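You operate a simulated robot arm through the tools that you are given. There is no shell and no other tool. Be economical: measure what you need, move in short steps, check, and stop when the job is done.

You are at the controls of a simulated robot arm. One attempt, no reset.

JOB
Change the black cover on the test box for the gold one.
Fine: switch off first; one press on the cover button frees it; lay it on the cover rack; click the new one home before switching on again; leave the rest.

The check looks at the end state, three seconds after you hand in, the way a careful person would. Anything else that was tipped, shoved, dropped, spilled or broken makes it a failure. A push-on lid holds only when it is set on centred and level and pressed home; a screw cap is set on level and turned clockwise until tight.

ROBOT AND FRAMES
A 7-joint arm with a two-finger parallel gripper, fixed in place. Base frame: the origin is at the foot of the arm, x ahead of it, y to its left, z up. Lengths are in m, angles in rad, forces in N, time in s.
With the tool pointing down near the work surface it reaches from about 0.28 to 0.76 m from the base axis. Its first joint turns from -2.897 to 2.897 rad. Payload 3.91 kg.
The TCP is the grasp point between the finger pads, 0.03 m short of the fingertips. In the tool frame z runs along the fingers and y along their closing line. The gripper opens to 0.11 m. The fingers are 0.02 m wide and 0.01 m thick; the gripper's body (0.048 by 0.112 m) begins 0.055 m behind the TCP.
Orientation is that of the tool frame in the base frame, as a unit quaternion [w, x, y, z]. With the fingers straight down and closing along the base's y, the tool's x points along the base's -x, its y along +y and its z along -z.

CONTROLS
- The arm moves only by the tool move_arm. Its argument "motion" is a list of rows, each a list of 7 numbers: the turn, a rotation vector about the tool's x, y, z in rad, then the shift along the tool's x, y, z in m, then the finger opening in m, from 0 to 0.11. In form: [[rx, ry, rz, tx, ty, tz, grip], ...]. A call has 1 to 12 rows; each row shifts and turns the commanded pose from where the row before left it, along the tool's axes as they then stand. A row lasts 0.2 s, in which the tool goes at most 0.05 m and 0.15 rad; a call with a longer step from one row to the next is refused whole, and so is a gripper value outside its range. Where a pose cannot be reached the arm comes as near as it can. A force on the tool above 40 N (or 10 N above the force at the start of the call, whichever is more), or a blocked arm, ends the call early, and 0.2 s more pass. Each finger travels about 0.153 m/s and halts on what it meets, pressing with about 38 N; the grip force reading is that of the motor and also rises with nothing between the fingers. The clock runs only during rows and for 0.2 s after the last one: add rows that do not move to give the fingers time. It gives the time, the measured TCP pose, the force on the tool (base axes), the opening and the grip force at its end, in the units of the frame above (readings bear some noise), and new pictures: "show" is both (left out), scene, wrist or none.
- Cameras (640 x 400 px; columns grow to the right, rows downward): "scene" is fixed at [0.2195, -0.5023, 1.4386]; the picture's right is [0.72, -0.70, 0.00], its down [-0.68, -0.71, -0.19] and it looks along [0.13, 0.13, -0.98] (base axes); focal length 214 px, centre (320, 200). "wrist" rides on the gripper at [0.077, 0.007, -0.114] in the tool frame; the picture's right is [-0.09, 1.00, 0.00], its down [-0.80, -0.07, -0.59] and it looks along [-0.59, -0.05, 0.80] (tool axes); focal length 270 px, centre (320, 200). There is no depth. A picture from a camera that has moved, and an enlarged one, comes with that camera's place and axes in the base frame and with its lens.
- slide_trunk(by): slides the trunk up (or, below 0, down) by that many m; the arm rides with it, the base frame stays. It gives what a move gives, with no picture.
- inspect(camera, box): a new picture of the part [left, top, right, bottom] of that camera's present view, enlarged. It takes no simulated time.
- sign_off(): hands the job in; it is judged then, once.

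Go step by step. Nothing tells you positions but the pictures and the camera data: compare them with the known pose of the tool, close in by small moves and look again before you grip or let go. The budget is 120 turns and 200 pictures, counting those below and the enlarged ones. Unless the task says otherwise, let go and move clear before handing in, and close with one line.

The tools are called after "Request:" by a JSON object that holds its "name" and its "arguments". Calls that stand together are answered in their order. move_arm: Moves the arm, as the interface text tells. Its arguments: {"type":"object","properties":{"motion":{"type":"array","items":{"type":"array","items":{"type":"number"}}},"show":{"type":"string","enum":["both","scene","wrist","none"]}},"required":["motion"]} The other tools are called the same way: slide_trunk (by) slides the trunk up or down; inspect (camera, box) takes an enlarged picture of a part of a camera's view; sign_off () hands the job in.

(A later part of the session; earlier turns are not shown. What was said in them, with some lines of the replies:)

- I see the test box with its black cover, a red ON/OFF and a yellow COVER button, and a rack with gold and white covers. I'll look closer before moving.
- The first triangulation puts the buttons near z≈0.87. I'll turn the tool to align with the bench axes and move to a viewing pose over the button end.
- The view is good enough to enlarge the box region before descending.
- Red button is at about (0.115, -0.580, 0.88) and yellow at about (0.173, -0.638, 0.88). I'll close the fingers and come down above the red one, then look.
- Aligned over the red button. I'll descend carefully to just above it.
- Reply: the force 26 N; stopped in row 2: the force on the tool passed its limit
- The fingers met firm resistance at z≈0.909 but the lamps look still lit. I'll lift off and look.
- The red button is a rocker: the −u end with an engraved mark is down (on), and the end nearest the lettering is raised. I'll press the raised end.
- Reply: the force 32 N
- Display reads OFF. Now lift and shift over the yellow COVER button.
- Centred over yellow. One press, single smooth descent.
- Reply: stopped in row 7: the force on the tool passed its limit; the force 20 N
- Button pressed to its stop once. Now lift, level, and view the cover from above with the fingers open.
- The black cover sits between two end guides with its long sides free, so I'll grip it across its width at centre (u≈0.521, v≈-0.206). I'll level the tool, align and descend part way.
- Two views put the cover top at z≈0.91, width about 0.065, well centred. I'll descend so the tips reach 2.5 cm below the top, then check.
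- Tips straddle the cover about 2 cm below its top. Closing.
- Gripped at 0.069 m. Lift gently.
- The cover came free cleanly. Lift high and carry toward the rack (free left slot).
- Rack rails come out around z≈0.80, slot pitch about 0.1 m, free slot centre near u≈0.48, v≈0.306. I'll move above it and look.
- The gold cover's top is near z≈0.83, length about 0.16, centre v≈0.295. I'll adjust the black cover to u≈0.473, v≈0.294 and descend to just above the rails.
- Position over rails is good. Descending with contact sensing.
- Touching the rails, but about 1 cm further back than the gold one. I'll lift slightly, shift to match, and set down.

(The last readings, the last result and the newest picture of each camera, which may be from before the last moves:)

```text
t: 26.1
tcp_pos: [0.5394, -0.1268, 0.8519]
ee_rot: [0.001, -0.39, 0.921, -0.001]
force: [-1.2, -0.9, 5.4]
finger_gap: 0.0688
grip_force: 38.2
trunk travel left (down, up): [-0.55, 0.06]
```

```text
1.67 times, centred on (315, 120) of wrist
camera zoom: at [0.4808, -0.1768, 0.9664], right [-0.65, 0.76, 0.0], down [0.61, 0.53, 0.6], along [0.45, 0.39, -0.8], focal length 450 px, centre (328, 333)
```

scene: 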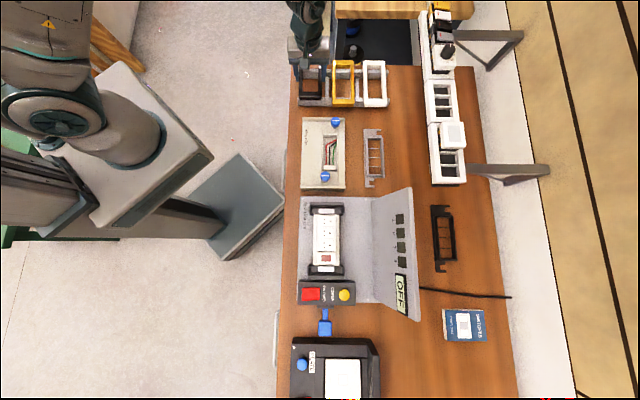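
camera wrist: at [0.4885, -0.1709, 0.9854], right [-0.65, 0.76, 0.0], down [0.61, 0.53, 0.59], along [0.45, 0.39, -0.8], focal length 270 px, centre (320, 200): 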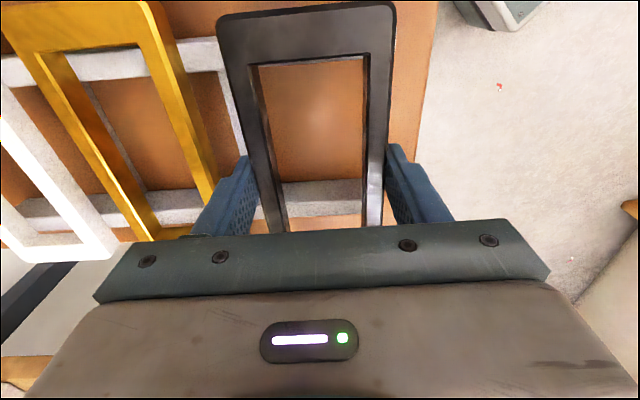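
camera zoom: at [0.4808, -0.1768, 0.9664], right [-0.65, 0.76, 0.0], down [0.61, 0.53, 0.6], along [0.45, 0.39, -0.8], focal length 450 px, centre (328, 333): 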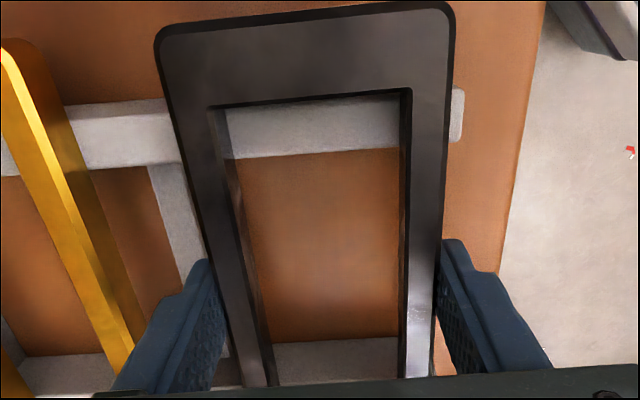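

Matches the gold cover's placement. Release gently and rise.

Request:
{"name": "move_arm", "arguments": {"motion": [[0, 0, 0, 0, 0, 0, 0.074], [0, 0, 0, 0, 0, 0, 0.078], [0, 0, 0, 0, 0, 0, 0.079], [0, 0, 0, 0, 0, -0.005, 0.079], [0, 0, 0, 0, 0, -0.01, 0.079], [0, 0, 0, 0, 0, -0.02, 0.079], [0, 0, 0, 0, 0, -0.03, 0.079], [0, 0, 0, 0, 0, -0.04, 0.079]]}}

Request:
{"name": "inspect", "arguments": {"camera": "scene", "box": [280, 50, 400, 140]}}

```text
t: 27.9
tcp_pos: [0.5404, -0.1236, 0.9558]
ee_rot: [0.0, -0.39, 0.921, 0.0]
force: [-0.2, 0.1, 0.6]
finger_gap: 0.0787
grip_force: 0.1
trunk travel left (down, up): [-0.55, 0.06]
camera wrist: at [0.4819, -0.1736, 1.0706], right [-0.65, 0.76, 0.0], down [0.61, 0.53, 0.59], along [0.45, 0.39, -0.8], focal length 270 px, centre (320, 200)
```

scene: 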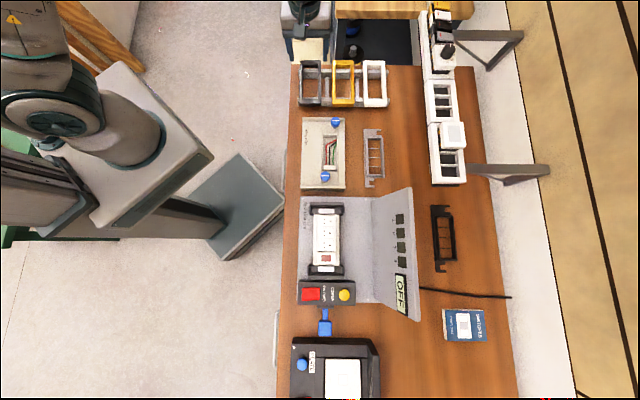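
wrist: 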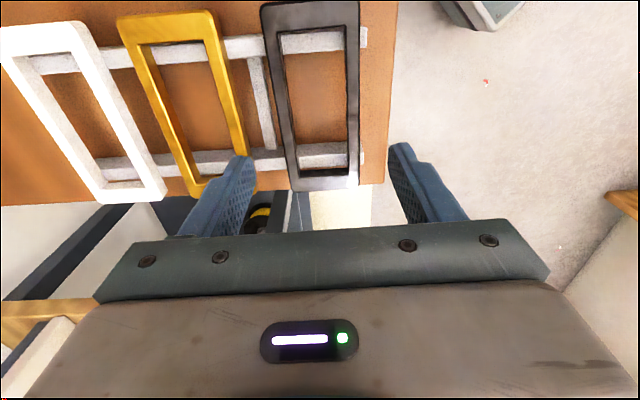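

```text
4.44 times, centred on (340, 95) of scene
camera zoom: at [0.2195, -0.5023, 1.4386], right [0.72, -0.7, 0.0], down [-0.68, -0.71, -0.19], along [0.13, 0.13, -0.98], focal length 953 px, centre (231, 667)
```

zoom: 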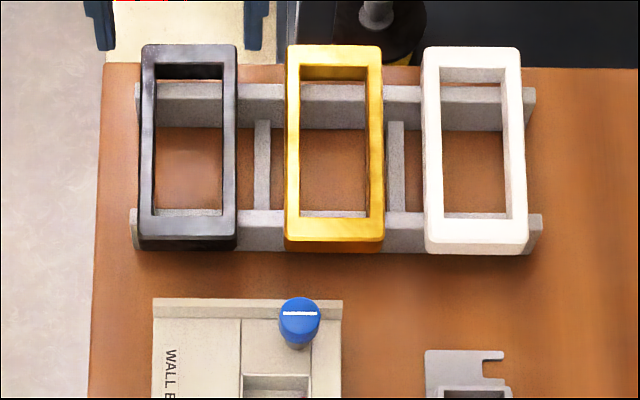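

Black rests squarely in its slot. Now move over the gold cover, open to 0.09, and check alignment.

Request:
{"name": "move_arm", "arguments": {"motion": [[0, 0, 0, 0.0045, -0.026, 0, 0.09], [0, 0, 0, 0, -0.026, 0, 0.09], [0, 0, 0, 0, -0.026, 0, 0.09], [0, 0, 0, 0, -0.026, 0, 0.09], [0, 0, 0, 0, 0, 0.03, 0.09], [0, 0, 0, 0, 0, 0.01, 0.09], [0, 0, 0, 0, 0, 0, 0.09]]}}

Request:
{"name": "inspect", "arguments": {"camera": "wrist", "box": [150, 0, 480, 240]}}

```text
t: 29.5
tcp_pos: [0.6122, -0.202, 0.913]
ee_rot: [0.0, -0.39, 0.921, -0.001]
force: [-0.8, 0.1, 1.0]
finger_gap: 0.0899
grip_force: 0.0
trunk travel left (down, up): [-0.55, 0.06]
camera wrist: at [0.5544, -0.2516, 1.0283], right [-0.65, 0.76, 0.0], down [0.61, 0.53, 0.59], along [0.45, 0.39, -0.8], focal length 270 px, centre (320, 200)
```

scene: 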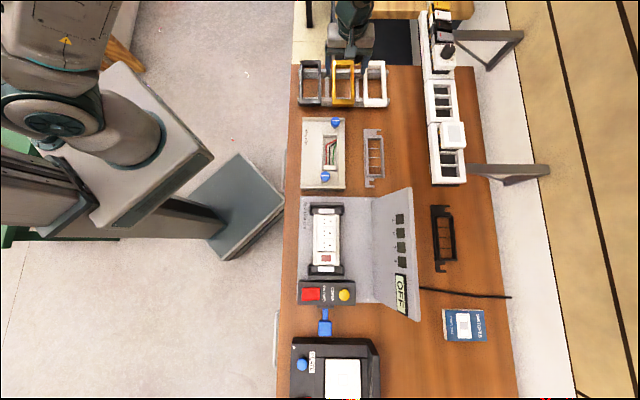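
wrist: 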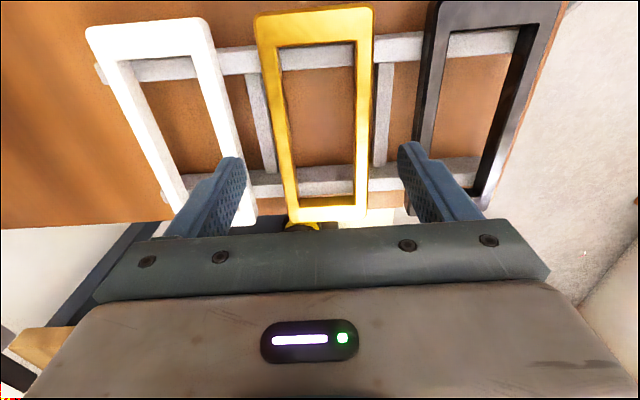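

```text
1.67 times, centred on (315, 120) of wrist
camera zoom: at [0.5544, -0.2516, 1.0283], right [-0.65, 0.76, 0.0], down [0.61, 0.53, 0.59], along [0.45, 0.39, -0.8], focal length 450 px, centre (328, 333)
```

zoom: 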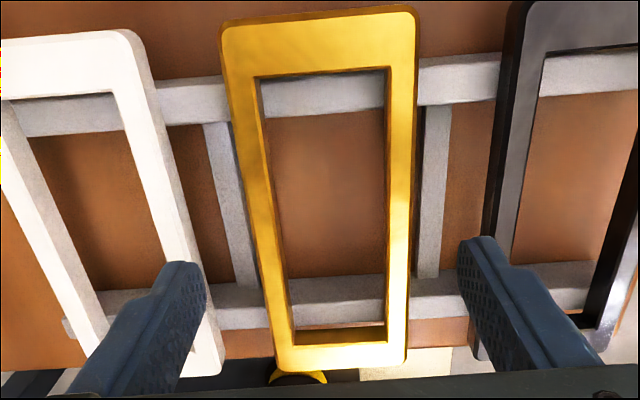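

Perfectly centred over gold. Descend slowly to the same grip height (TCP z≈0.853).

Request:
{"name": "move_arm", "arguments": {"motion": [[0, 0, 0, 0, 0, 0.02, 0.086], [0, 0, 0, 0, 0, 0.02, 0.086], [0, 0, 0, 0, 0, 0.01, 0.086], [0, 0, 0, 0, 0, 0.006, 0.086], [0, 0, 0, 0, 0, 0.003, 0.086]]}}

```text
t: 30.7
tcp_pos: [0.611, -0.2018, 0.8554]
ee_rot: [0.0, -0.39, 0.921, -0.001]
force: [-0.6, 0.9, 0.7]
finger_gap: 0.086
grip_force: 0.0
trunk travel left (down, up): [-0.55, 0.06]
camera wrist: at [0.553, -0.2513, 0.9712], right [-0.65, 0.76, 0.0], down [0.61, 0.53, 0.59], along [0.45, 0.39, -0.8], focal length 270 px, centre (320, 200)
```

scene: 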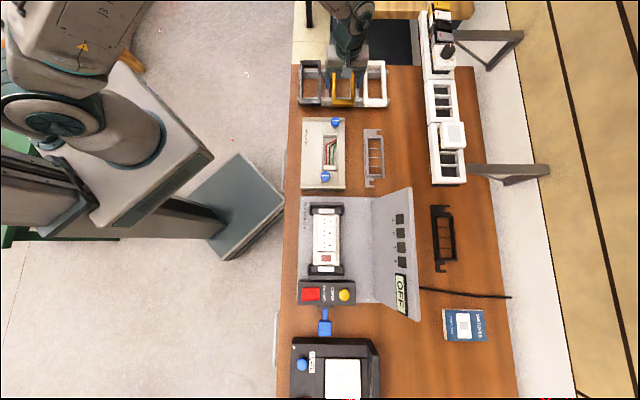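
wrist: 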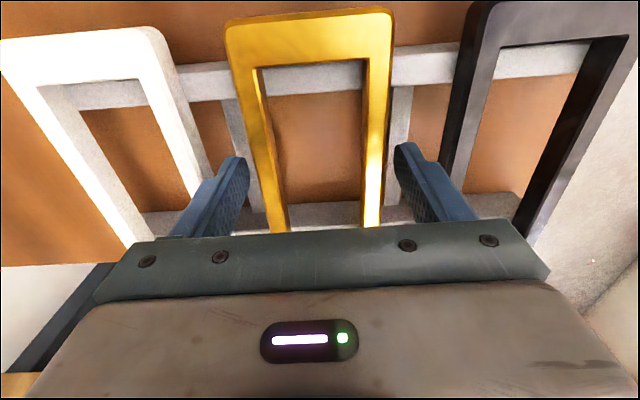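

Slight v adjustment (+3 mm) to match the grip I had on the black one, then close.

Request:
{"name": "move_arm", "arguments": {"motion": [[0, 0, 0, -0.003, 0, 0.003, 0.086], [0, 0, 0, 0, 0, 0, 0.075], [0, 0, 0, 0, 0, 0, 0.05], [0, 0, 0, 0, 0, 0, 0.05], [0, 0, 0, 0, 0, 0, 0.05]], "show": "none"}}

Request:
{"name": "inspect", "arguments": {"camera": "wrist", "box": [150, 0, 480, 240]}}

```text
t: 31.9
tcp_pos: [0.6133, -0.1999, 0.8537]
ee_rot: [0.0, -0.389, 0.921, -0.001]
force: [0.5, -0.2, -0.2]
finger_gap: 0.0687
grip_force: 38.1
trunk travel left (down, up): [-0.55, 0.06]
```

```text
1.67 times, centred on (315, 120) of wrist
camera zoom: at [0.5554, -0.2492, 0.9686], right [-0.65, 0.76, 0.0], down [0.61, 0.53, 0.59], along [0.45, 0.39, -0.8], focal length 450 px, centre (328, 333)
```

zoom: 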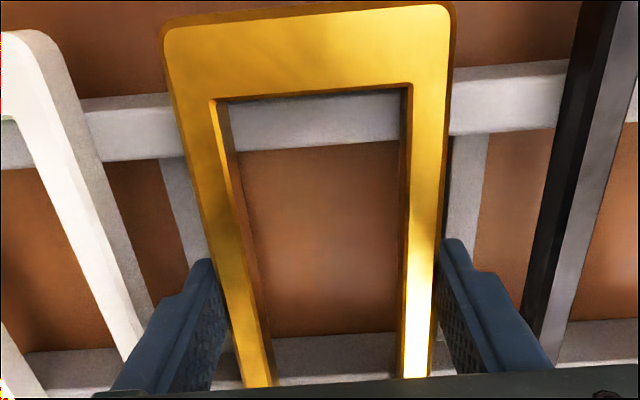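

Gold is gripped the same way as the black one. Lift straight up and begin the carry.

Request:
{"name": "move_arm", "arguments": {"motion": [[0, 0, 0, 0, 0, -0.01, 0.05], [0, 0, 0, 0, 0, -0.03, 0.05], [0, 0, 0, 0, 0, -0.045, 0.05], [0, 0, 0, 0, 0, -0.045, 0.05], [0, 0, 0, 0, 0, -0.045, 0.05], [0, 0, 0, 0.03, 0.005, -0.02, 0.05], [0, 0, 0, 0.045, 0.005, 0, 0.05], [0, 0, 0, 0.045, 0.005, 0, 0.05], [0, 0, 0, 0.045, 0.005, 0, 0.05], [0, 0, 0, 0.045, 0.005, 0, 0.05], [0, 0, 0, 0.045, 0.005, 0, 0.05], [0, 0, 0, 0.045, 0.005, 0, 0.05]]}}

Request:
{"name": "move_arm", "arguments": {"motion": [[0, 0, 0, 0.045, 0.005, 0, 0.05], [0, 0, 0, 0.045, 0.005, 0, 0.05], [0, 0, 0, 0.045, 0.0055, 0, 0.05], [0, 0, 0, 0.035, 0.005, 0, 0.05], [0, 0, 0, 0.0187, 0, 0, 0.05], [0, 0, 0, 0, 0, 0, 0.05], [0, 0, 0, 0, 0, 0, 0.05]]}}

Request:
{"name": "inspect", "arguments": {"camera": "wrist", "box": [150, 0, 480, 240]}}

```text
t: 34.5
tcp_pos: [0.3773, -0.3929, 1.0497]
ee_rot: [0.001, -0.39, 0.921, -0.001]
force: [0.0, 0.5, -1.0]
finger_gap: 0.0689
grip_force: 37.8
trunk travel left (down, up): [-0.55, 0.06]
camera wrist: at [0.3188, -0.4422, 1.1646], right [-0.65, 0.76, 0.0], down [0.61, 0.53, 0.6], along [0.45, 0.39, -0.8], focal length 270 px, centre (320, 200)
```

scene: 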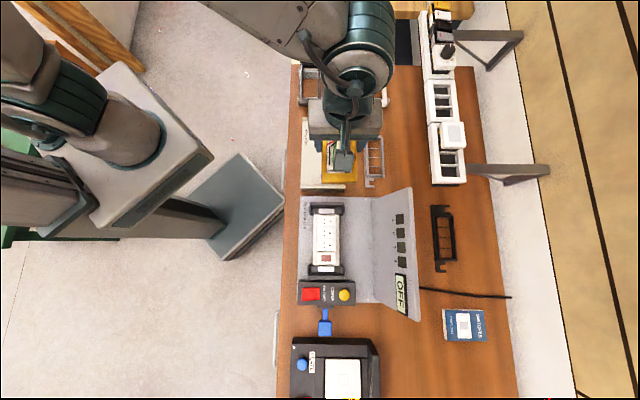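
wrist: 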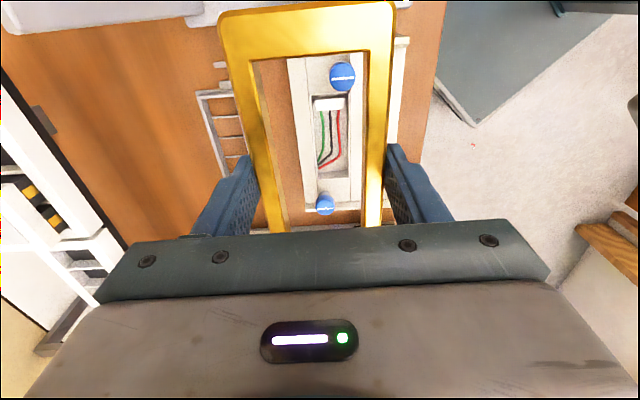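

```text
t: 36.1
tcp_pos: [0.2338, -0.5117, 1.0469]
ee_rot: [0.001, -0.391, 0.921, -0.001]
force: [-0.4, 0.2, 0.6]
finger_gap: 0.0688
grip_force: 38.5
trunk travel left (down, up): [-0.55, 0.06]
camera wrist: at [0.1754, -0.5622, 1.162], right [-0.65, 0.76, 0.0], down [0.61, 0.53, 0.59], along [0.45, 0.39, -0.8], focal length 270 px, centre (320, 200)
```

scene: 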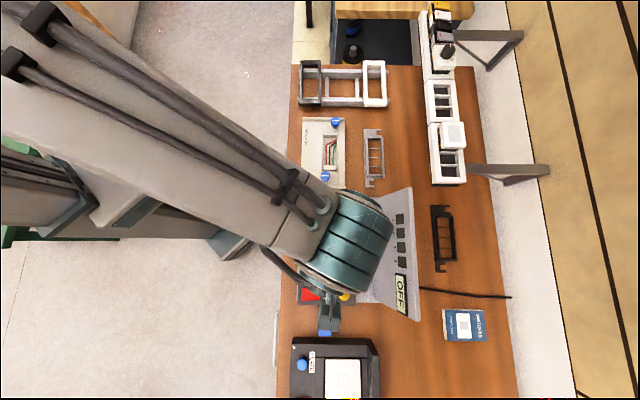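
wrist: 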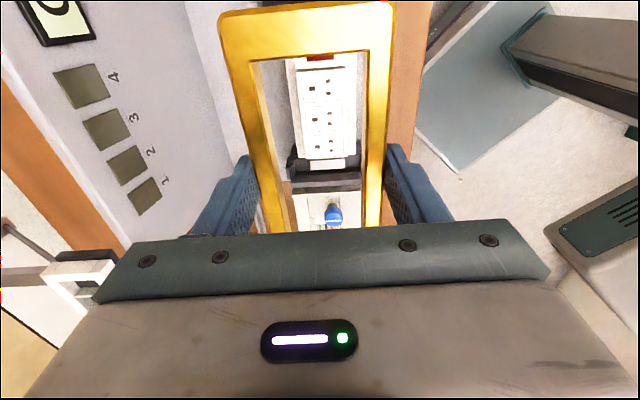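

```text
1.67 times, centred on (315, 120) of wrist
camera zoom: at [0.1754, -0.5622, 1.162], right [-0.65, 0.76, 0.0], down [0.61, 0.53, 0.59], along [0.45, 0.39, -0.8], focal length 450 px, centre (328, 333)
```

zoom: 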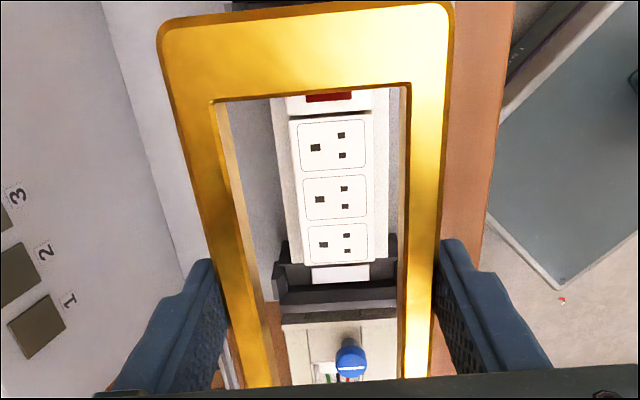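

Over the box. Descend to z≈0.941, where I have a reference picture from the black cover's removal.

Request:
{"name": "move_arm", "arguments": {"motion": [[0, 0, 0, 0, 0.001, 0.035, 0.05], [0, 0, 0, 0, 0, 0.035, 0.05], [0, 0, 0, 0, 0, 0.025, 0.05], [0, 0, 0, 0, 0, 0.011, 0.05], [0, 0, 0, 0, 0, 0, 0.05], [0, 0, 0, 0, 0, 0, 0.05]], "show": "wrist"}}

Request:
{"name": "inspect", "arguments": {"camera": "wrist", "box": [180, 0, 480, 230]}}

```text
t: 37.5
tcp_pos: [0.2321, -0.5109, 0.9434]
ee_rot: [0.001, -0.39, 0.921, -0.001]
force: [-0.4, -0.3, -0.1]
finger_gap: 0.0689
grip_force: 38.0
trunk travel left (down, up): [-0.55, 0.06]
camera wrist: at [0.1738, -0.5606, 1.0577], right [-0.65, 0.76, 0.0], down [0.61, 0.53, 0.59], along [0.45, 0.39, -0.8], focal length 270 px, centre (320, 200)
```

wrist: 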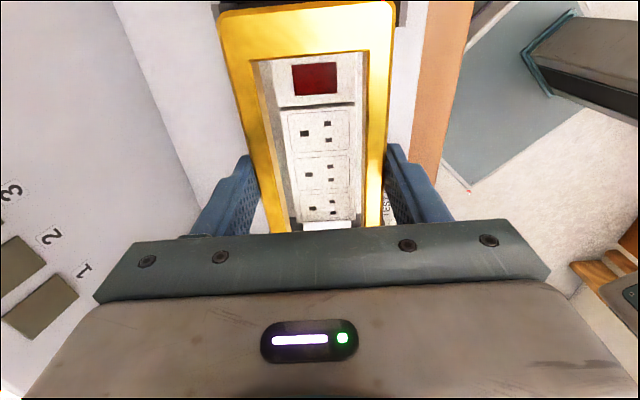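

```text
1.74 times, centred on (330, 115) of wrist
camera zoom: at [0.1738, -0.5606, 1.0577], right [-0.65, 0.76, 0.0], down [0.61, 0.53, 0.59], along [0.45, 0.39, -0.8], focal length 470 px, centre (303, 348)
```

zoom: 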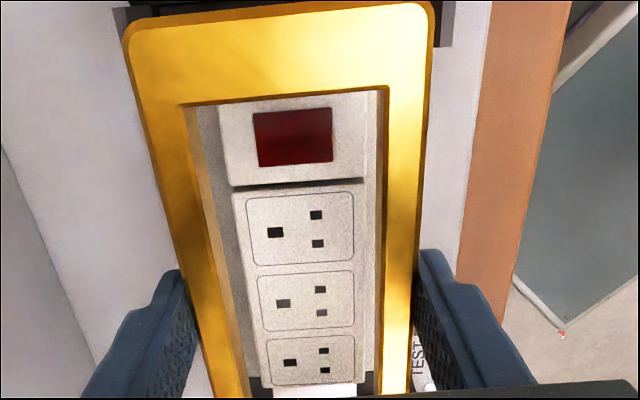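

Very close to the reference (about 1 mm off in u). Correct it and lower to just short of the seat.

Request:
{"name": "move_arm", "arguments": {"motion": [[0, 0, 0, -0.0005, 0.0012, 0.006, 0.05], [0, 0, 0, 0, 0, 0.005, 0.05], [0, 0, 0, 0, 0, 0.004, 0.05], [0, 0, 0, 0, 0, 0.003, 0.05]], "show": "none"}}

Request:
{"name": "inspect", "arguments": {"camera": "wrist", "box": [180, 0, 480, 230]}}

```text
t: 38.5
tcp_pos: [0.2309, -0.5099, 0.9248]
ee_rot: [0.0, -0.39, 0.921, 0.0]
force: [0.2, -0.4, 0.8]
finger_gap: 0.0688
grip_force: 38.0
trunk travel left (down, up): [-0.55, 0.06]
```

```text
1.74 times, centred on (330, 115) of wrist
camera zoom: at [0.173, -0.5595, 1.039], right [-0.65, 0.76, 0.0], down [0.61, 0.53, 0.59], along [0.45, 0.39, -0.8], focal length 470 px, centre (303, 348)
```

zoom: 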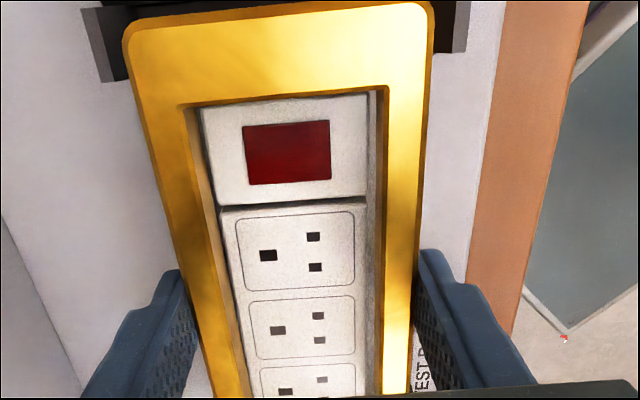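

Request:
{"name": "move_arm", "arguments": {"motion": [[0, 0, 0, 0, 0, 0.003, 0.05], [0, 0, 0, 0, 0, 0.003, 0.05], [0, 0, 0, 0, 0, 0.003, 0.05]], "show": "none"}}

Request:
{"name": "inspect", "arguments": {"camera": "wrist", "box": [180, 0, 480, 230]}}

```text
t: 39.3
tcp_pos: [0.2328, -0.5092, 0.9157]
ee_rot: [0.001, -0.39, 0.921, -0.001]
force: [1.2, -0.3, 0.5]
finger_gap: 0.0689
grip_force: 38.0
trunk travel left (down, up): [-0.55, 0.06]
```

```text
1.74 times, centred on (330, 115) of wrist
camera zoom: at [0.1738, -0.5597, 1.0295], right [-0.65, 0.76, 0.0], down [0.61, 0.53, 0.59], along [0.45, 0.39, -0.8], focal length 470 px, centre (303, 348)
```

zoom: 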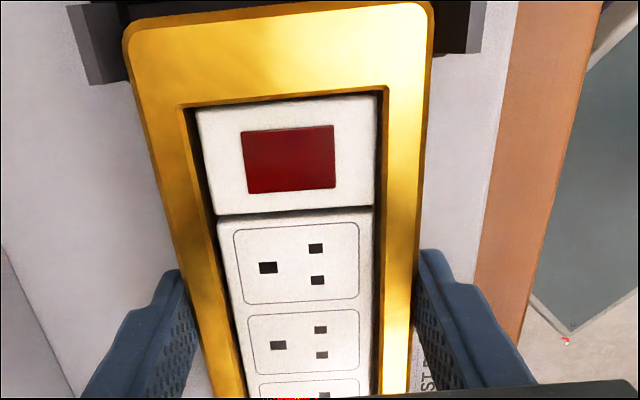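

Fits over the modules well. Press on down in small steps to click it home.

Request:
{"name": "move_arm", "arguments": {"motion": [[0, 0, 0, 0, 0, 0.002, 0.05], [0, 0, 0, 0, 0, 0.002, 0.05], [0, 0, 0, 0, 0, 0.002, 0.05]], "show": "none"}}

Request:
{"name": "inspect", "arguments": {"camera": "wrist", "box": [180, 0, 480, 230]}}

```text
t: 40.1
tcp_pos: [0.2318, -0.51, 0.909]
ee_rot: [0.0, -0.39, 0.921, -0.001]
force: [-0.5, 1.8, 5.9]
finger_gap: 0.069
grip_force: 38.1
trunk travel left (down, up): [-0.55, 0.06]
```

```text
1.74 times, centred on (330, 115) of wrist
camera zoom: at [0.1737, -0.5595, 1.0242], right [-0.65, 0.76, 0.0], down [0.61, 0.53, 0.59], along [0.45, 0.39, -0.8], focal length 470 px, centre (303, 348)
```

zoom: 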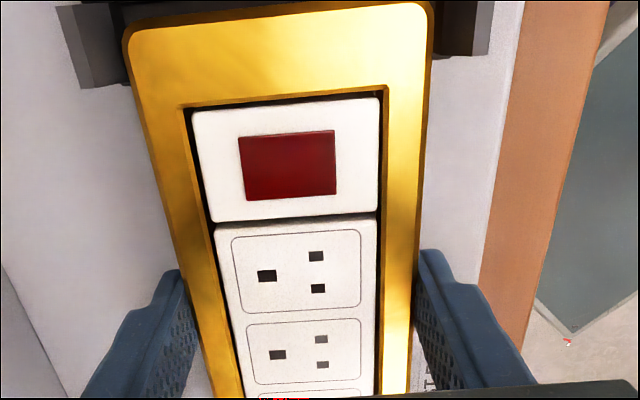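

Request:
{"name": "move_arm", "arguments": {"motion": [[0, 0, 0, 0, 0, 0.002, 0.05], [0, 0, 0, 0, 0, 0.002, 0.05], [0, 0, 0, 0, 0, 0.002, 0.05]], "show": "none"}}

Request:
{"name": "inspect", "arguments": {"camera": "wrist", "box": [180, 0, 480, 230]}}

```text
t: 40.9
tcp_pos: [0.2319, -0.5105, 0.9062]
ee_rot: [0.0, -0.39, 0.921, -0.004]
force: [-2.1, 4.3, 37.6]
finger_gap: 0.0692
grip_force: 37.8
trunk travel left (down, up): [-0.55, 0.06]
```

```text
1.74 times, centred on (330, 115) of wrist
camera zoom: at [0.1735, -0.5589, 1.0221], right [-0.65, 0.76, -0.01], down [0.61, 0.53, 0.59], along [0.45, 0.38, -0.81], focal length 470 px, centre (303, 348)
```

zoom: 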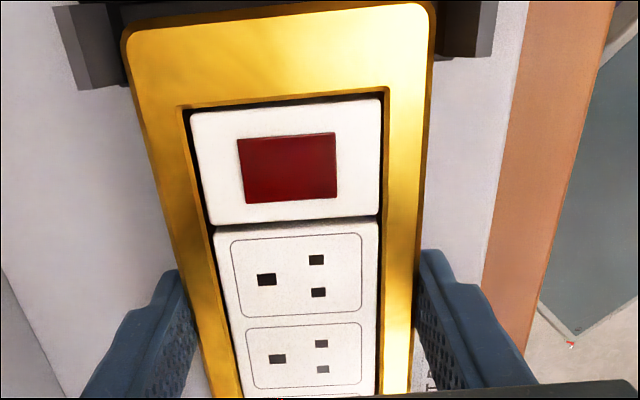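

Firm stop at 37 N with the cover about 7 mm lower than where the freed black one sat, which suggests it has seated. I'll release and inspect.

Request:
{"name": "move_arm", "arguments": {"motion": [[0, 0, 0, 0, 0, -0.003, 0.074], [0, 0, 0, 0, 0, 0, 0.09], [0, 0, 0, 0, 0, -0.01, 0.1], [0, 0, 0, 0, 0, -0.03, 0.1], [0, 0, 0, 0, 0, -0.04, 0.1], [0, 0, 0, 0, 0, -0.04, 0.1], [0, 0, 0, 0, 0, -0.02, 0.1], [0, 0, 0, 0, 0, 0, 0.1]]}}

Request:
{"name": "inspect", "arguments": {"camera": "wrist", "box": [240, 0, 420, 112]}}

Request:
{"name": "inspect", "arguments": {"camera": "wrist", "box": [240, 112, 420, 224]}}

```text
t: 42.7
tcp_pos: [0.2309, -0.5091, 1.0469]
ee_rot: [0.001, -0.39, 0.921, 0.0]
force: [0.5, 0.1, 0.3]
finger_gap: 0.0999
grip_force: 0.1
trunk travel left (down, up): [-0.55, 0.06]
camera wrist: at [0.1731, -0.5588, 1.1611], right [-0.65, 0.76, 0.0], down [0.61, 0.53, 0.6], along [0.45, 0.39, -0.8], focal length 270 px, centre (320, 200)
```

scene: 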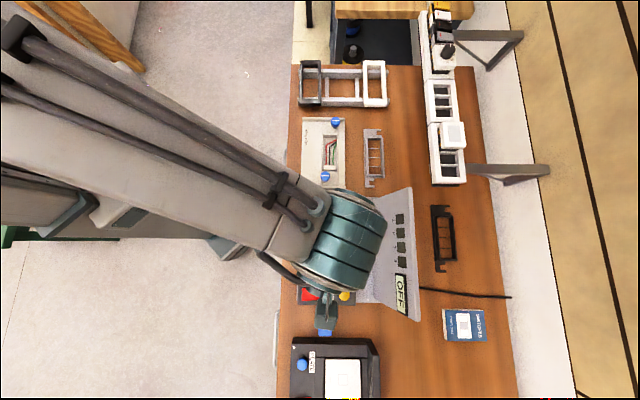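
wrist: 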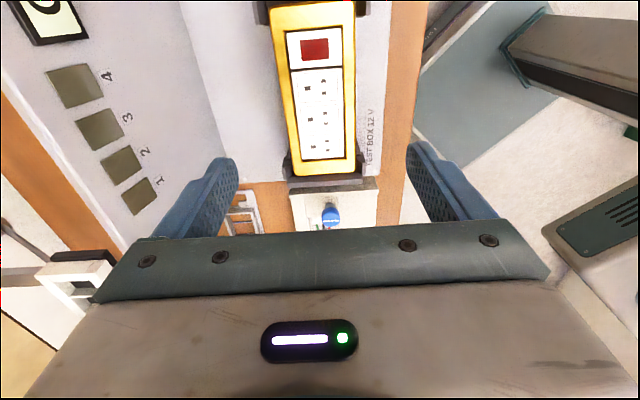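

```text
3.56 times, centred on (330, 56) of wrist
camera zoom: at [0.1731, -0.5588, 1.1611], right [-0.65, 0.76, 0.0], down [0.61, 0.53, 0.6], along [0.45, 0.39, -0.8], focal length 961 px, centre (284, 712)
```

zoom: 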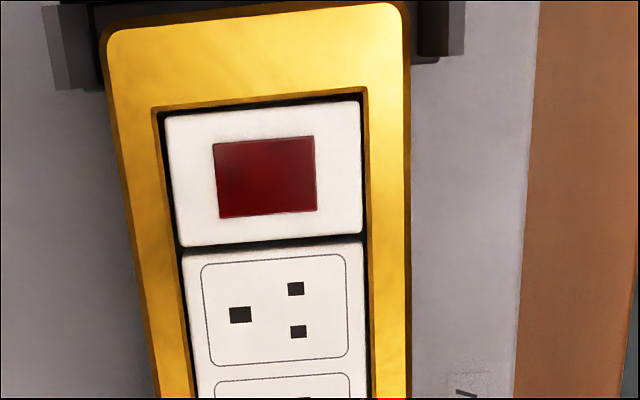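

```text
3.56 times, centred on (330, 168) of wrist
camera zoom: at [0.1731, -0.5588, 1.1611], right [-0.65, 0.76, 0.0], down [0.61, 0.53, 0.6], along [0.45, 0.39, -0.8], focal length 961 px, centre (284, 314)
```

zoom: 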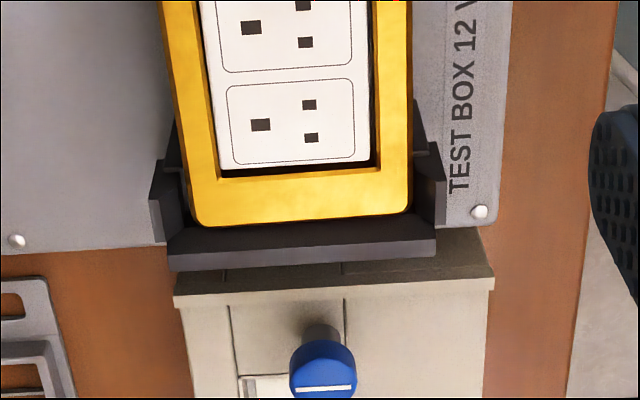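

The cover looks level and centred and sits lower over the modules than the freed black one. To be sure it is clicked home at both ends, I'll press each end bar with closed fingertips.

Request:
{"name": "move_arm", "arguments": {"motion": [[0, 0, 0, 0.03, 0, 0, 0.0], [0, 0, 0, 0.032, 0, 0, 0.0], [0, 0, 0, 0, 0, 0.03, 0.0], [0, 0, 0, 0, 0, 0.04, 0.0], [0, 0, 0, 0, 0, 0.03, 0.0], [0, 0, 0, 0, 0, 0, 0.0]], "show": "none"}}

Request:
{"name": "inspect", "arguments": {"camera": "wrist", "box": [180, 0, 480, 230]}}

Request:
{"name": "inspect", "arguments": {"camera": "scene", "box": [280, 180, 440, 320]}}

```text
t: 44.1
tcp_pos: [0.1889, -0.5556, 0.9458]
ee_rot: [0.001, -0.39, 0.921, -0.001]
force: [0.4, 0.1, 0.0]
finger_gap: 0.0001
grip_force: 37.5
trunk travel left (down, up): [-0.55, 0.06]
```

```text
1.74 times, centred on (330, 115) of wrist
camera zoom: at [0.1308, -0.6053, 1.0598], right [-0.65, 0.76, 0.0], down [0.61, 0.53, 0.59], along [0.45, 0.39, -0.8], focal length 470 px, centre (303, 348)
```

zoom: 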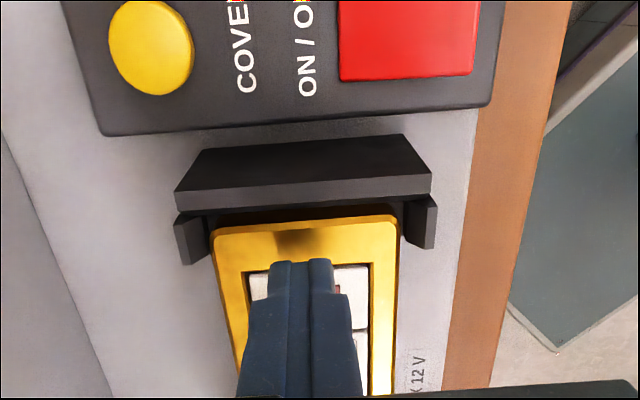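

```text
2.86 times, centred on (360, 250) of scene
camera zoom: at [0.2195, -0.5023, 1.4386], right [0.72, -0.7, 0.0], down [-0.68, -0.71, -0.19], along [0.13, 0.13, -0.98], focal length 613 px, centre (206, 57)
```

zoom: 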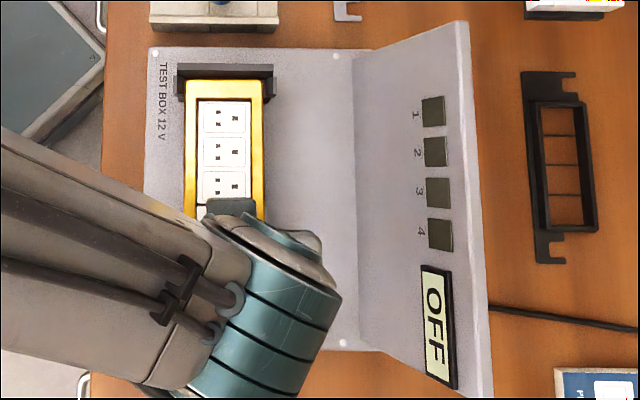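

Request:
{"name": "move_arm", "arguments": {"motion": [[0, 0, 0, 0.003, 0, 0.01, 0.0], [0, 0, 0, 0, 0, 0.005, 0.0], [0, 0, 0, 0, 0, 0.003, 0.0], [0, 0, 0, 0, 0, 0.003, 0.0], [0, 0, 0, 0, 0, 0.002, 0.0], [0, 0, 0, 0, 0, 0.002, 0.0], [0, 0, 0, 0, 0, 0.002, 0.0]], "show": "wrist"}}

```text
t: 45.3
tcp_pos: [0.1862, -0.5582, 0.9295]
ee_rot: [0.0, -0.39, 0.921, -0.005]
force: [-3.8, 10.0, 19.8]
finger_gap: 0.0
grip_force: 37.9
trunk travel left (down, up): [-0.55, 0.06]
stopped in row 5: the force on the tool passed its limit (the readings are from after the stop); the commanded pose is now the measured one
camera wrist: at [0.1282, -0.606, 1.045], right [-0.65, 0.76, -0.01], down [0.61, 0.53, 0.59], along [0.45, 0.38, -0.81], focal length 270 px, centre (320, 200)
```

wrist: 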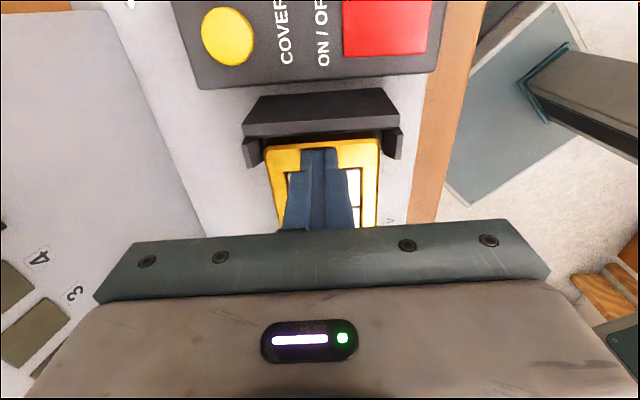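

Near end is rigid with its top at z≈0.8995. Now the far end.

Request:
{"name": "move_arm", "arguments": {"motion": [[0, 0, 0, 0, 0, -0.02, 0.0], [0, 0, 0, 0, 0, -0.02, 0.0], [0, 0, 0, -0.045, 0, 0, 0.0], [0, 0, 0, -0.045, 0, 0, 0.0], [0, 0, 0, -0.045, 0, 0, 0.0], [0, 0, 0, 0, 0, 0, 0.0]], "show": "none"}}

Request:
{"name": "inspect", "arguments": {"camera": "wrist", "box": [180, 0, 480, 230]}}

```text
t: 46.7
tcp_pos: [0.2836, -0.4605, 0.9659]
ee_rot: [-0.001, -0.389, 0.921, -0.004]
force: [0.8, -0.5, 0.6]
finger_gap: 0.0
grip_force: 37.4
trunk travel left (down, up): [-0.55, 0.06]
```

```text
1.74 times, centred on (330, 115) of wrist
camera zoom: at [0.224, -0.5097, 1.0808], right [-0.65, 0.76, -0.01], down [0.61, 0.53, 0.59], along [0.45, 0.38, -0.81], focal length 470 px, centre (303, 348)
```

zoom: 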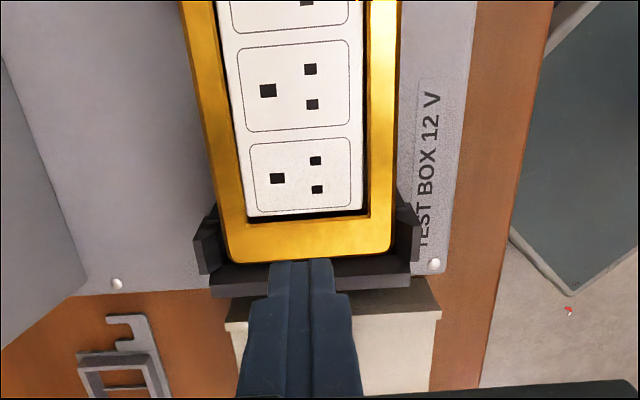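

Request:
{"name": "move_arm", "arguments": {"motion": [[0, 0, 0, 0.001, 0, 0.018, 0.0], [0, 0, 0, 0, 0, 0.012, 0.0], [0, 0, 0, 0, 0, 0.003, 0.0], [0, 0, 0, 0, 0, 0.003, 0.0], [0, 0, 0, 0, 0, 0.002, 0.0], [0, 0, 0, 0, 0, 0.002, 0.0], [0, 0, 0, 0, 0, 0.002, 0.0], [0, 0, 0, 0, 0, 0.002, 0.0]], "show": "wrist"}}

```text
t: 48.4
tcp_pos: [0.2816, -0.4637, 0.9297]
ee_rot: [-0.001, -0.39, 0.921, -0.009]
force: [-4.9, 11.0, 22.1]
finger_gap: 0.0002
grip_force: 37.8
trunk travel left (down, up): [-0.55, 0.06]
stopped in row 8: the force on the tool passed its limit (the readings are from after the stop); the commanded pose is now the measured one
camera wrist: at [0.2225, -0.5108, 1.045], right [-0.66, 0.75, -0.02], down [0.6, 0.54, 0.59], along [0.45, 0.38, -0.81], focal length 270 px, centre (320, 200)
```

wrist: 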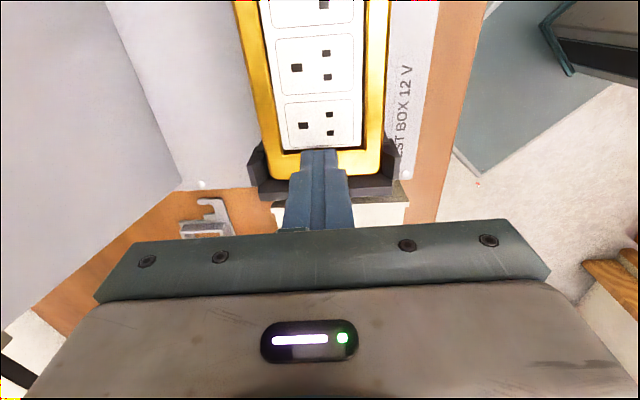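

Both ends stop at the same height (level). A gentle 2 mm tug test will confirm it's latched; re-level, straddle and grip.

Request:
{"name": "move_arm", "arguments": {"motion": [[0, 0, 0, 0, 0, -0.02, 0.0], [-0.0159, -0.0088, 0, 0, 0, -0.025, 0.1], [0, 0, 0, 0.034, 0.002, 0, 0.1], [0, 0, 0, 0.034, 0.002, 0, 0.1], [0, 0, 0, 0, 0, 0, 0.1], [0, 0, 0, 0, 0, 0.03, 0.1], [0, 0, 0, 0, 0, 0.02, 0.1], [0, 0, 0, 0, 0, 0.012, 0.1]], "show": "wrist"}}

```text
t: 50.2
tcp_pos: [0.2308, -0.5101, 0.9091]
ee_rot: [0.001, -0.391, 0.92, 0.002]
force: [-0.4, 0.3, -0.5]
finger_gap: 0.1
grip_force: 0.1
trunk travel left (down, up): [-0.55, 0.06]
camera wrist: at [0.1739, -0.5611, 1.0246], right [-0.66, 0.76, 0.0], down [0.61, 0.52, 0.6], along [0.45, 0.39, -0.8], focal length 270 px, centre (320, 200)
```

wrist: 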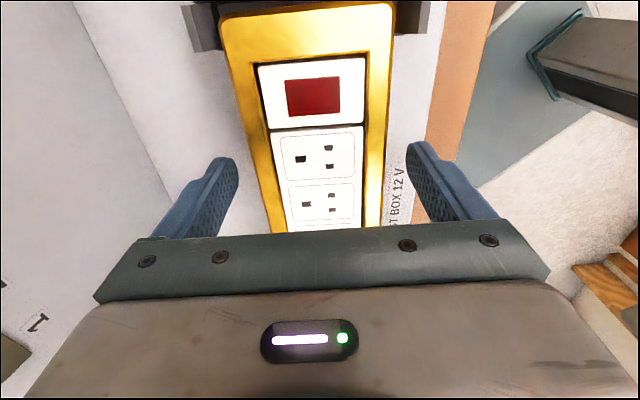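

Request:
{"name": "move_arm", "arguments": {"motion": [[0, 0, 0, 0, 0, 0, 0.075], [0, 0, 0, 0, 0, 0, 0.05], [0, 0, 0, 0, 0, 0, 0.05], [0, 0, 0, 0, 0, 0, 0.05]], "show": "none"}}

Request:
{"name": "move_arm", "arguments": {"motion": [[0, 0, 0, 0, 0, -0.001, 0.05], [0, 0, 0, 0, 0, -0.001, 0.05]], "show": "none"}}

```text
t: 51.2
tcp_pos: [0.232, -0.5104, 0.9104]
ee_rot: [0.002, -0.389, 0.921, 0.001]
force: [0.3, 0.1, -0.1]
finger_gap: 0.0687
grip_force: 37.2
trunk travel left (down, up): [-0.55, 0.06]
```

```text
t: 51.8
tcp_pos: [0.2322, -0.5113, 0.9114]
ee_rot: [0.002, -0.39, 0.921, 0.001]
force: [-0.2, -0.9, -7.7]
finger_gap: 0.069
grip_force: 38.5
trunk travel left (down, up): [-0.55, 0.06]
```

The tug meets resistance (−7.7 N), so it's latched. Return, release, and go for the switch's ON end.

Request:
{"name": "move_arm", "arguments": {"motion": [[0, 0, 0, 0, 0, 0.002, 0.05], [0, 0, 0, 0, 0, 0, 0.075], [0, 0, 0, 0, 0, 0, 0.09], [0, 0, 0, 0, 0, -0.02, 0.1], [0, 0, 0, 0, 0, -0.04, 0.1], [0, 0, 0, 0, 0, -0.03, 0.0], [0, 0, 0, 0.045, 0.012, 0, 0.0], [0, 0, 0, 0.045, 0.012, 0, 0.0], [0, 0, 0, 0.042, 0.017, 0, 0.0], [0, 0, 0, 0, 0, 0.02, 0.0], [0, 0, 0, 0, 0, 0.02, 0.0], [0, 0, 0, 0, 0, 0, 0.0]]}}

Request:
{"name": "inspect", "arguments": {"camera": "wrist", "box": [220, 60, 420, 200]}}

```text
t: 54.4
tcp_pos: [0.1089, -0.5749, 0.9619]
ee_rot: [0.001, -0.392, 0.92, 0.001]
force: [-1.0, 1.1, 0.1]
finger_gap: 0.0
grip_force: 38.0
trunk travel left (down, up): [-0.55, 0.06]
camera wrist: at [0.0514, -0.6258, 1.0751], right [-0.65, 0.76, 0.0], down [0.61, 0.52, 0.6], along [0.45, 0.39, -0.8], focal length 270 px, centre (320, 200)
```

scene: 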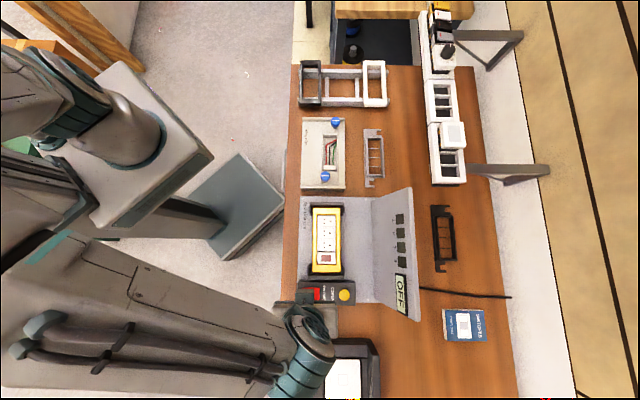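
wrist: 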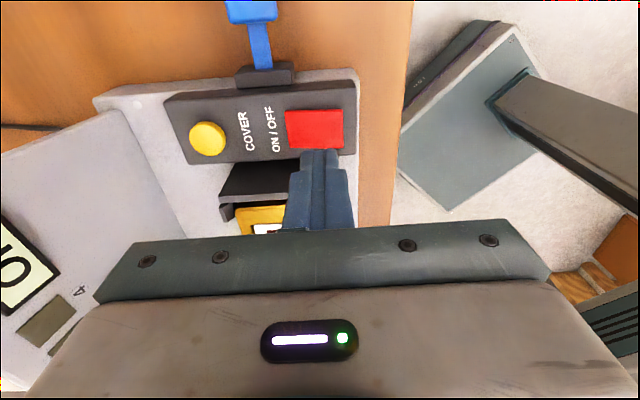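

```text
2.86 times, centred on (320, 130) of wrist
camera zoom: at [0.0514, -0.6258, 1.0751], right [-0.65, 0.76, 0.0], down [0.61, 0.52, 0.6], along [0.45, 0.39, -0.8], focal length 772 px, centre (320, 400)
```

zoom: 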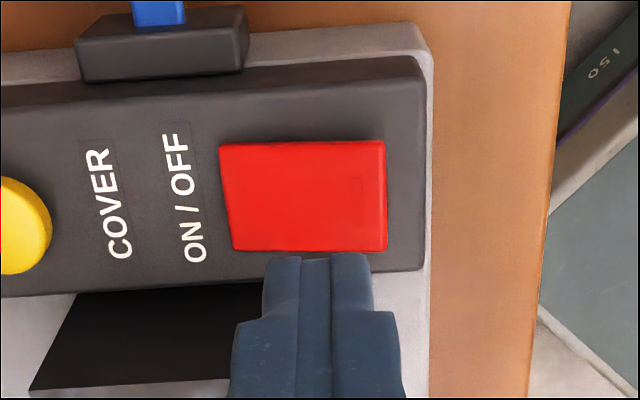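

Now press the raised −u end of the rocker to switch on.

Request:
{"name": "move_arm", "arguments": {"motion": [[0, 0, 0, 0, 0.009, 0.015, 0.0], [0, 0, 0, 0, 0, 0.015, 0.0], [0, 0, 0, 0, 0, 0.01, 0.0], [0, 0, 0, 0, 0, 0.004, 0.0], [0, 0, 0, 0, 0, 0.003, 0.0], [0, 0, 0, 0, 0, 0.003, 0.0], [0, 0, 0, 0, 0, 0.003, 0.0], [0, 0, 0, 0, 0, 0.003, 0.0]], "show": "none"}}

Request:
{"name": "inspect", "arguments": {"camera": "scene", "box": [280, 180, 440, 320]}}

```text
t: 56.2
tcp_pos: [0.1038, -0.5694, 0.9078]
ee_rot: [0.0, -0.39, 0.921, -0.003]
force: [-2.8, 3.8, 39.1]
finger_gap: 0.0001
grip_force: 37.5
trunk travel left (down, up): [-0.55, 0.06]
```

```text
2.86 times, centred on (360, 250) of scene
camera zoom: at [0.2195, -0.5023, 1.4386], right [0.72, -0.7, 0.0], down [-0.68, -0.71, -0.19], along [0.13, 0.13, -0.98], focal length 613 px, centre (206, 57)
```

zoom: 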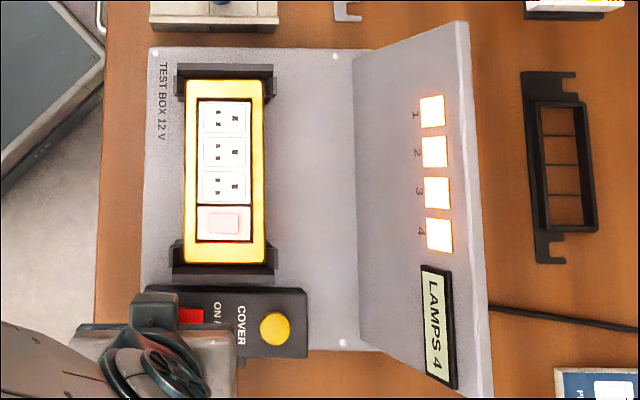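

Lamps 4 are all lit with the gold cover in place. I'll lift clear and do a last check.

Request:
{"name": "move_arm", "arguments": {"motion": [[0, 0, 0, 0, 0, -0.02, 0.0], [0, 0, 0, 0, 0, -0.04, 0.0], [0, 0, 0, 0, 0, -0.045, 0.0], [0, 0, 0, 0, 0, -0.045, 0.0], [0, 0, 0, 0, 0.04, -0.03, 0.0], [0, 0, 0, 0, 0.045, 0, 0.0], [0, 0, 0, 0, 0.045, 0, 0.0], [0, 0, 0, 0, 0, 0, 0.0]]}}

Request:
{"name": "inspect", "arguments": {"camera": "scene", "box": [280, 180, 440, 320]}}

```text
t: 58.0
tcp_pos: [0.0116, -0.4794, 1.081]
ee_rot: [0.002, -0.391, 0.92, 0.002]
force: [-1.2, 0.3, -0.2]
finger_gap: 0.0
grip_force: 37.7
trunk travel left (down, up): [-0.55, 0.06]
camera wrist: at [-0.047, -0.5297, 1.1953], right [-0.65, 0.76, 0.0], down [0.61, 0.52, 0.6], along [0.45, 0.39, -0.8], focal length 270 px, centre (320, 200)
```

scene: 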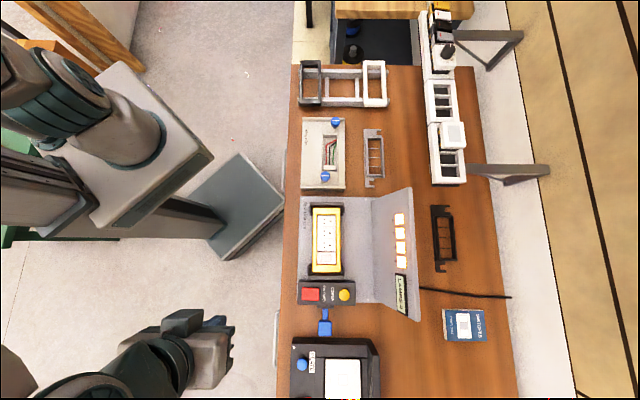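
wrist: 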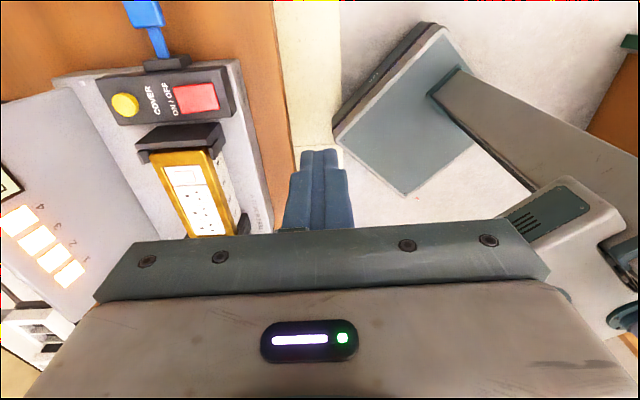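

```text
2.86 times, centred on (360, 250) of scene
camera zoom: at [0.2195, -0.5023, 1.4386], right [0.72, -0.7, 0.0], down [-0.68, -0.71, -0.19], along [0.13, 0.13, -0.98], focal length 613 px, centre (206, 57)
```

zoom: 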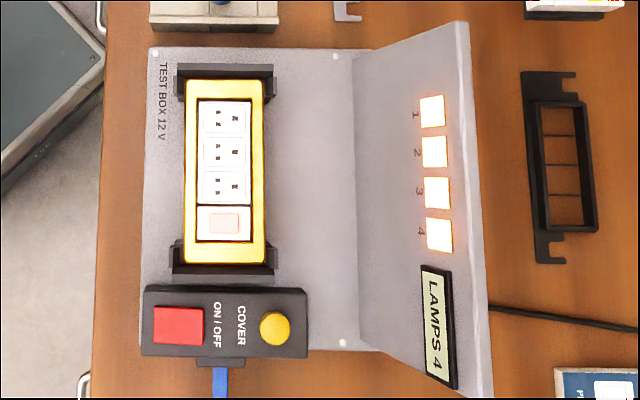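

Request:
{"name": "inspect", "arguments": {"camera": "wrist", "box": [100, 100, 290, 240]}}

```text
2.86 times, centred on (195, 170) of wrist
camera zoom: at [-0.047, -0.5297, 1.1953], right [-0.65, 0.76, 0.0], down [0.61, 0.52, 0.6], along [0.45, 0.39, -0.8], focal length 772 px, centre (677, 286)
```

zoom: 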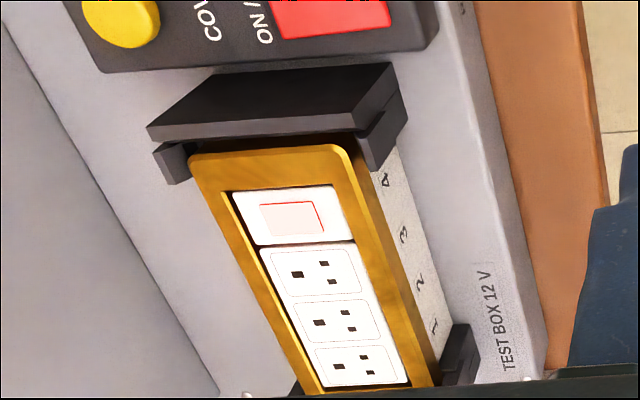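

The gold cover is seated level on its base, as the black one was at the start. The lamps are on and the black cover lies on the rack, so I'm handing in.

Request:
{"name": "sign_off", "arguments": {}}

```text
The job is handed in.
```

The gold cover is clicked home on the test box and the box is switched back on with all four lamps lit; the black cover is on the rack, and I saw nothing else disturbed.
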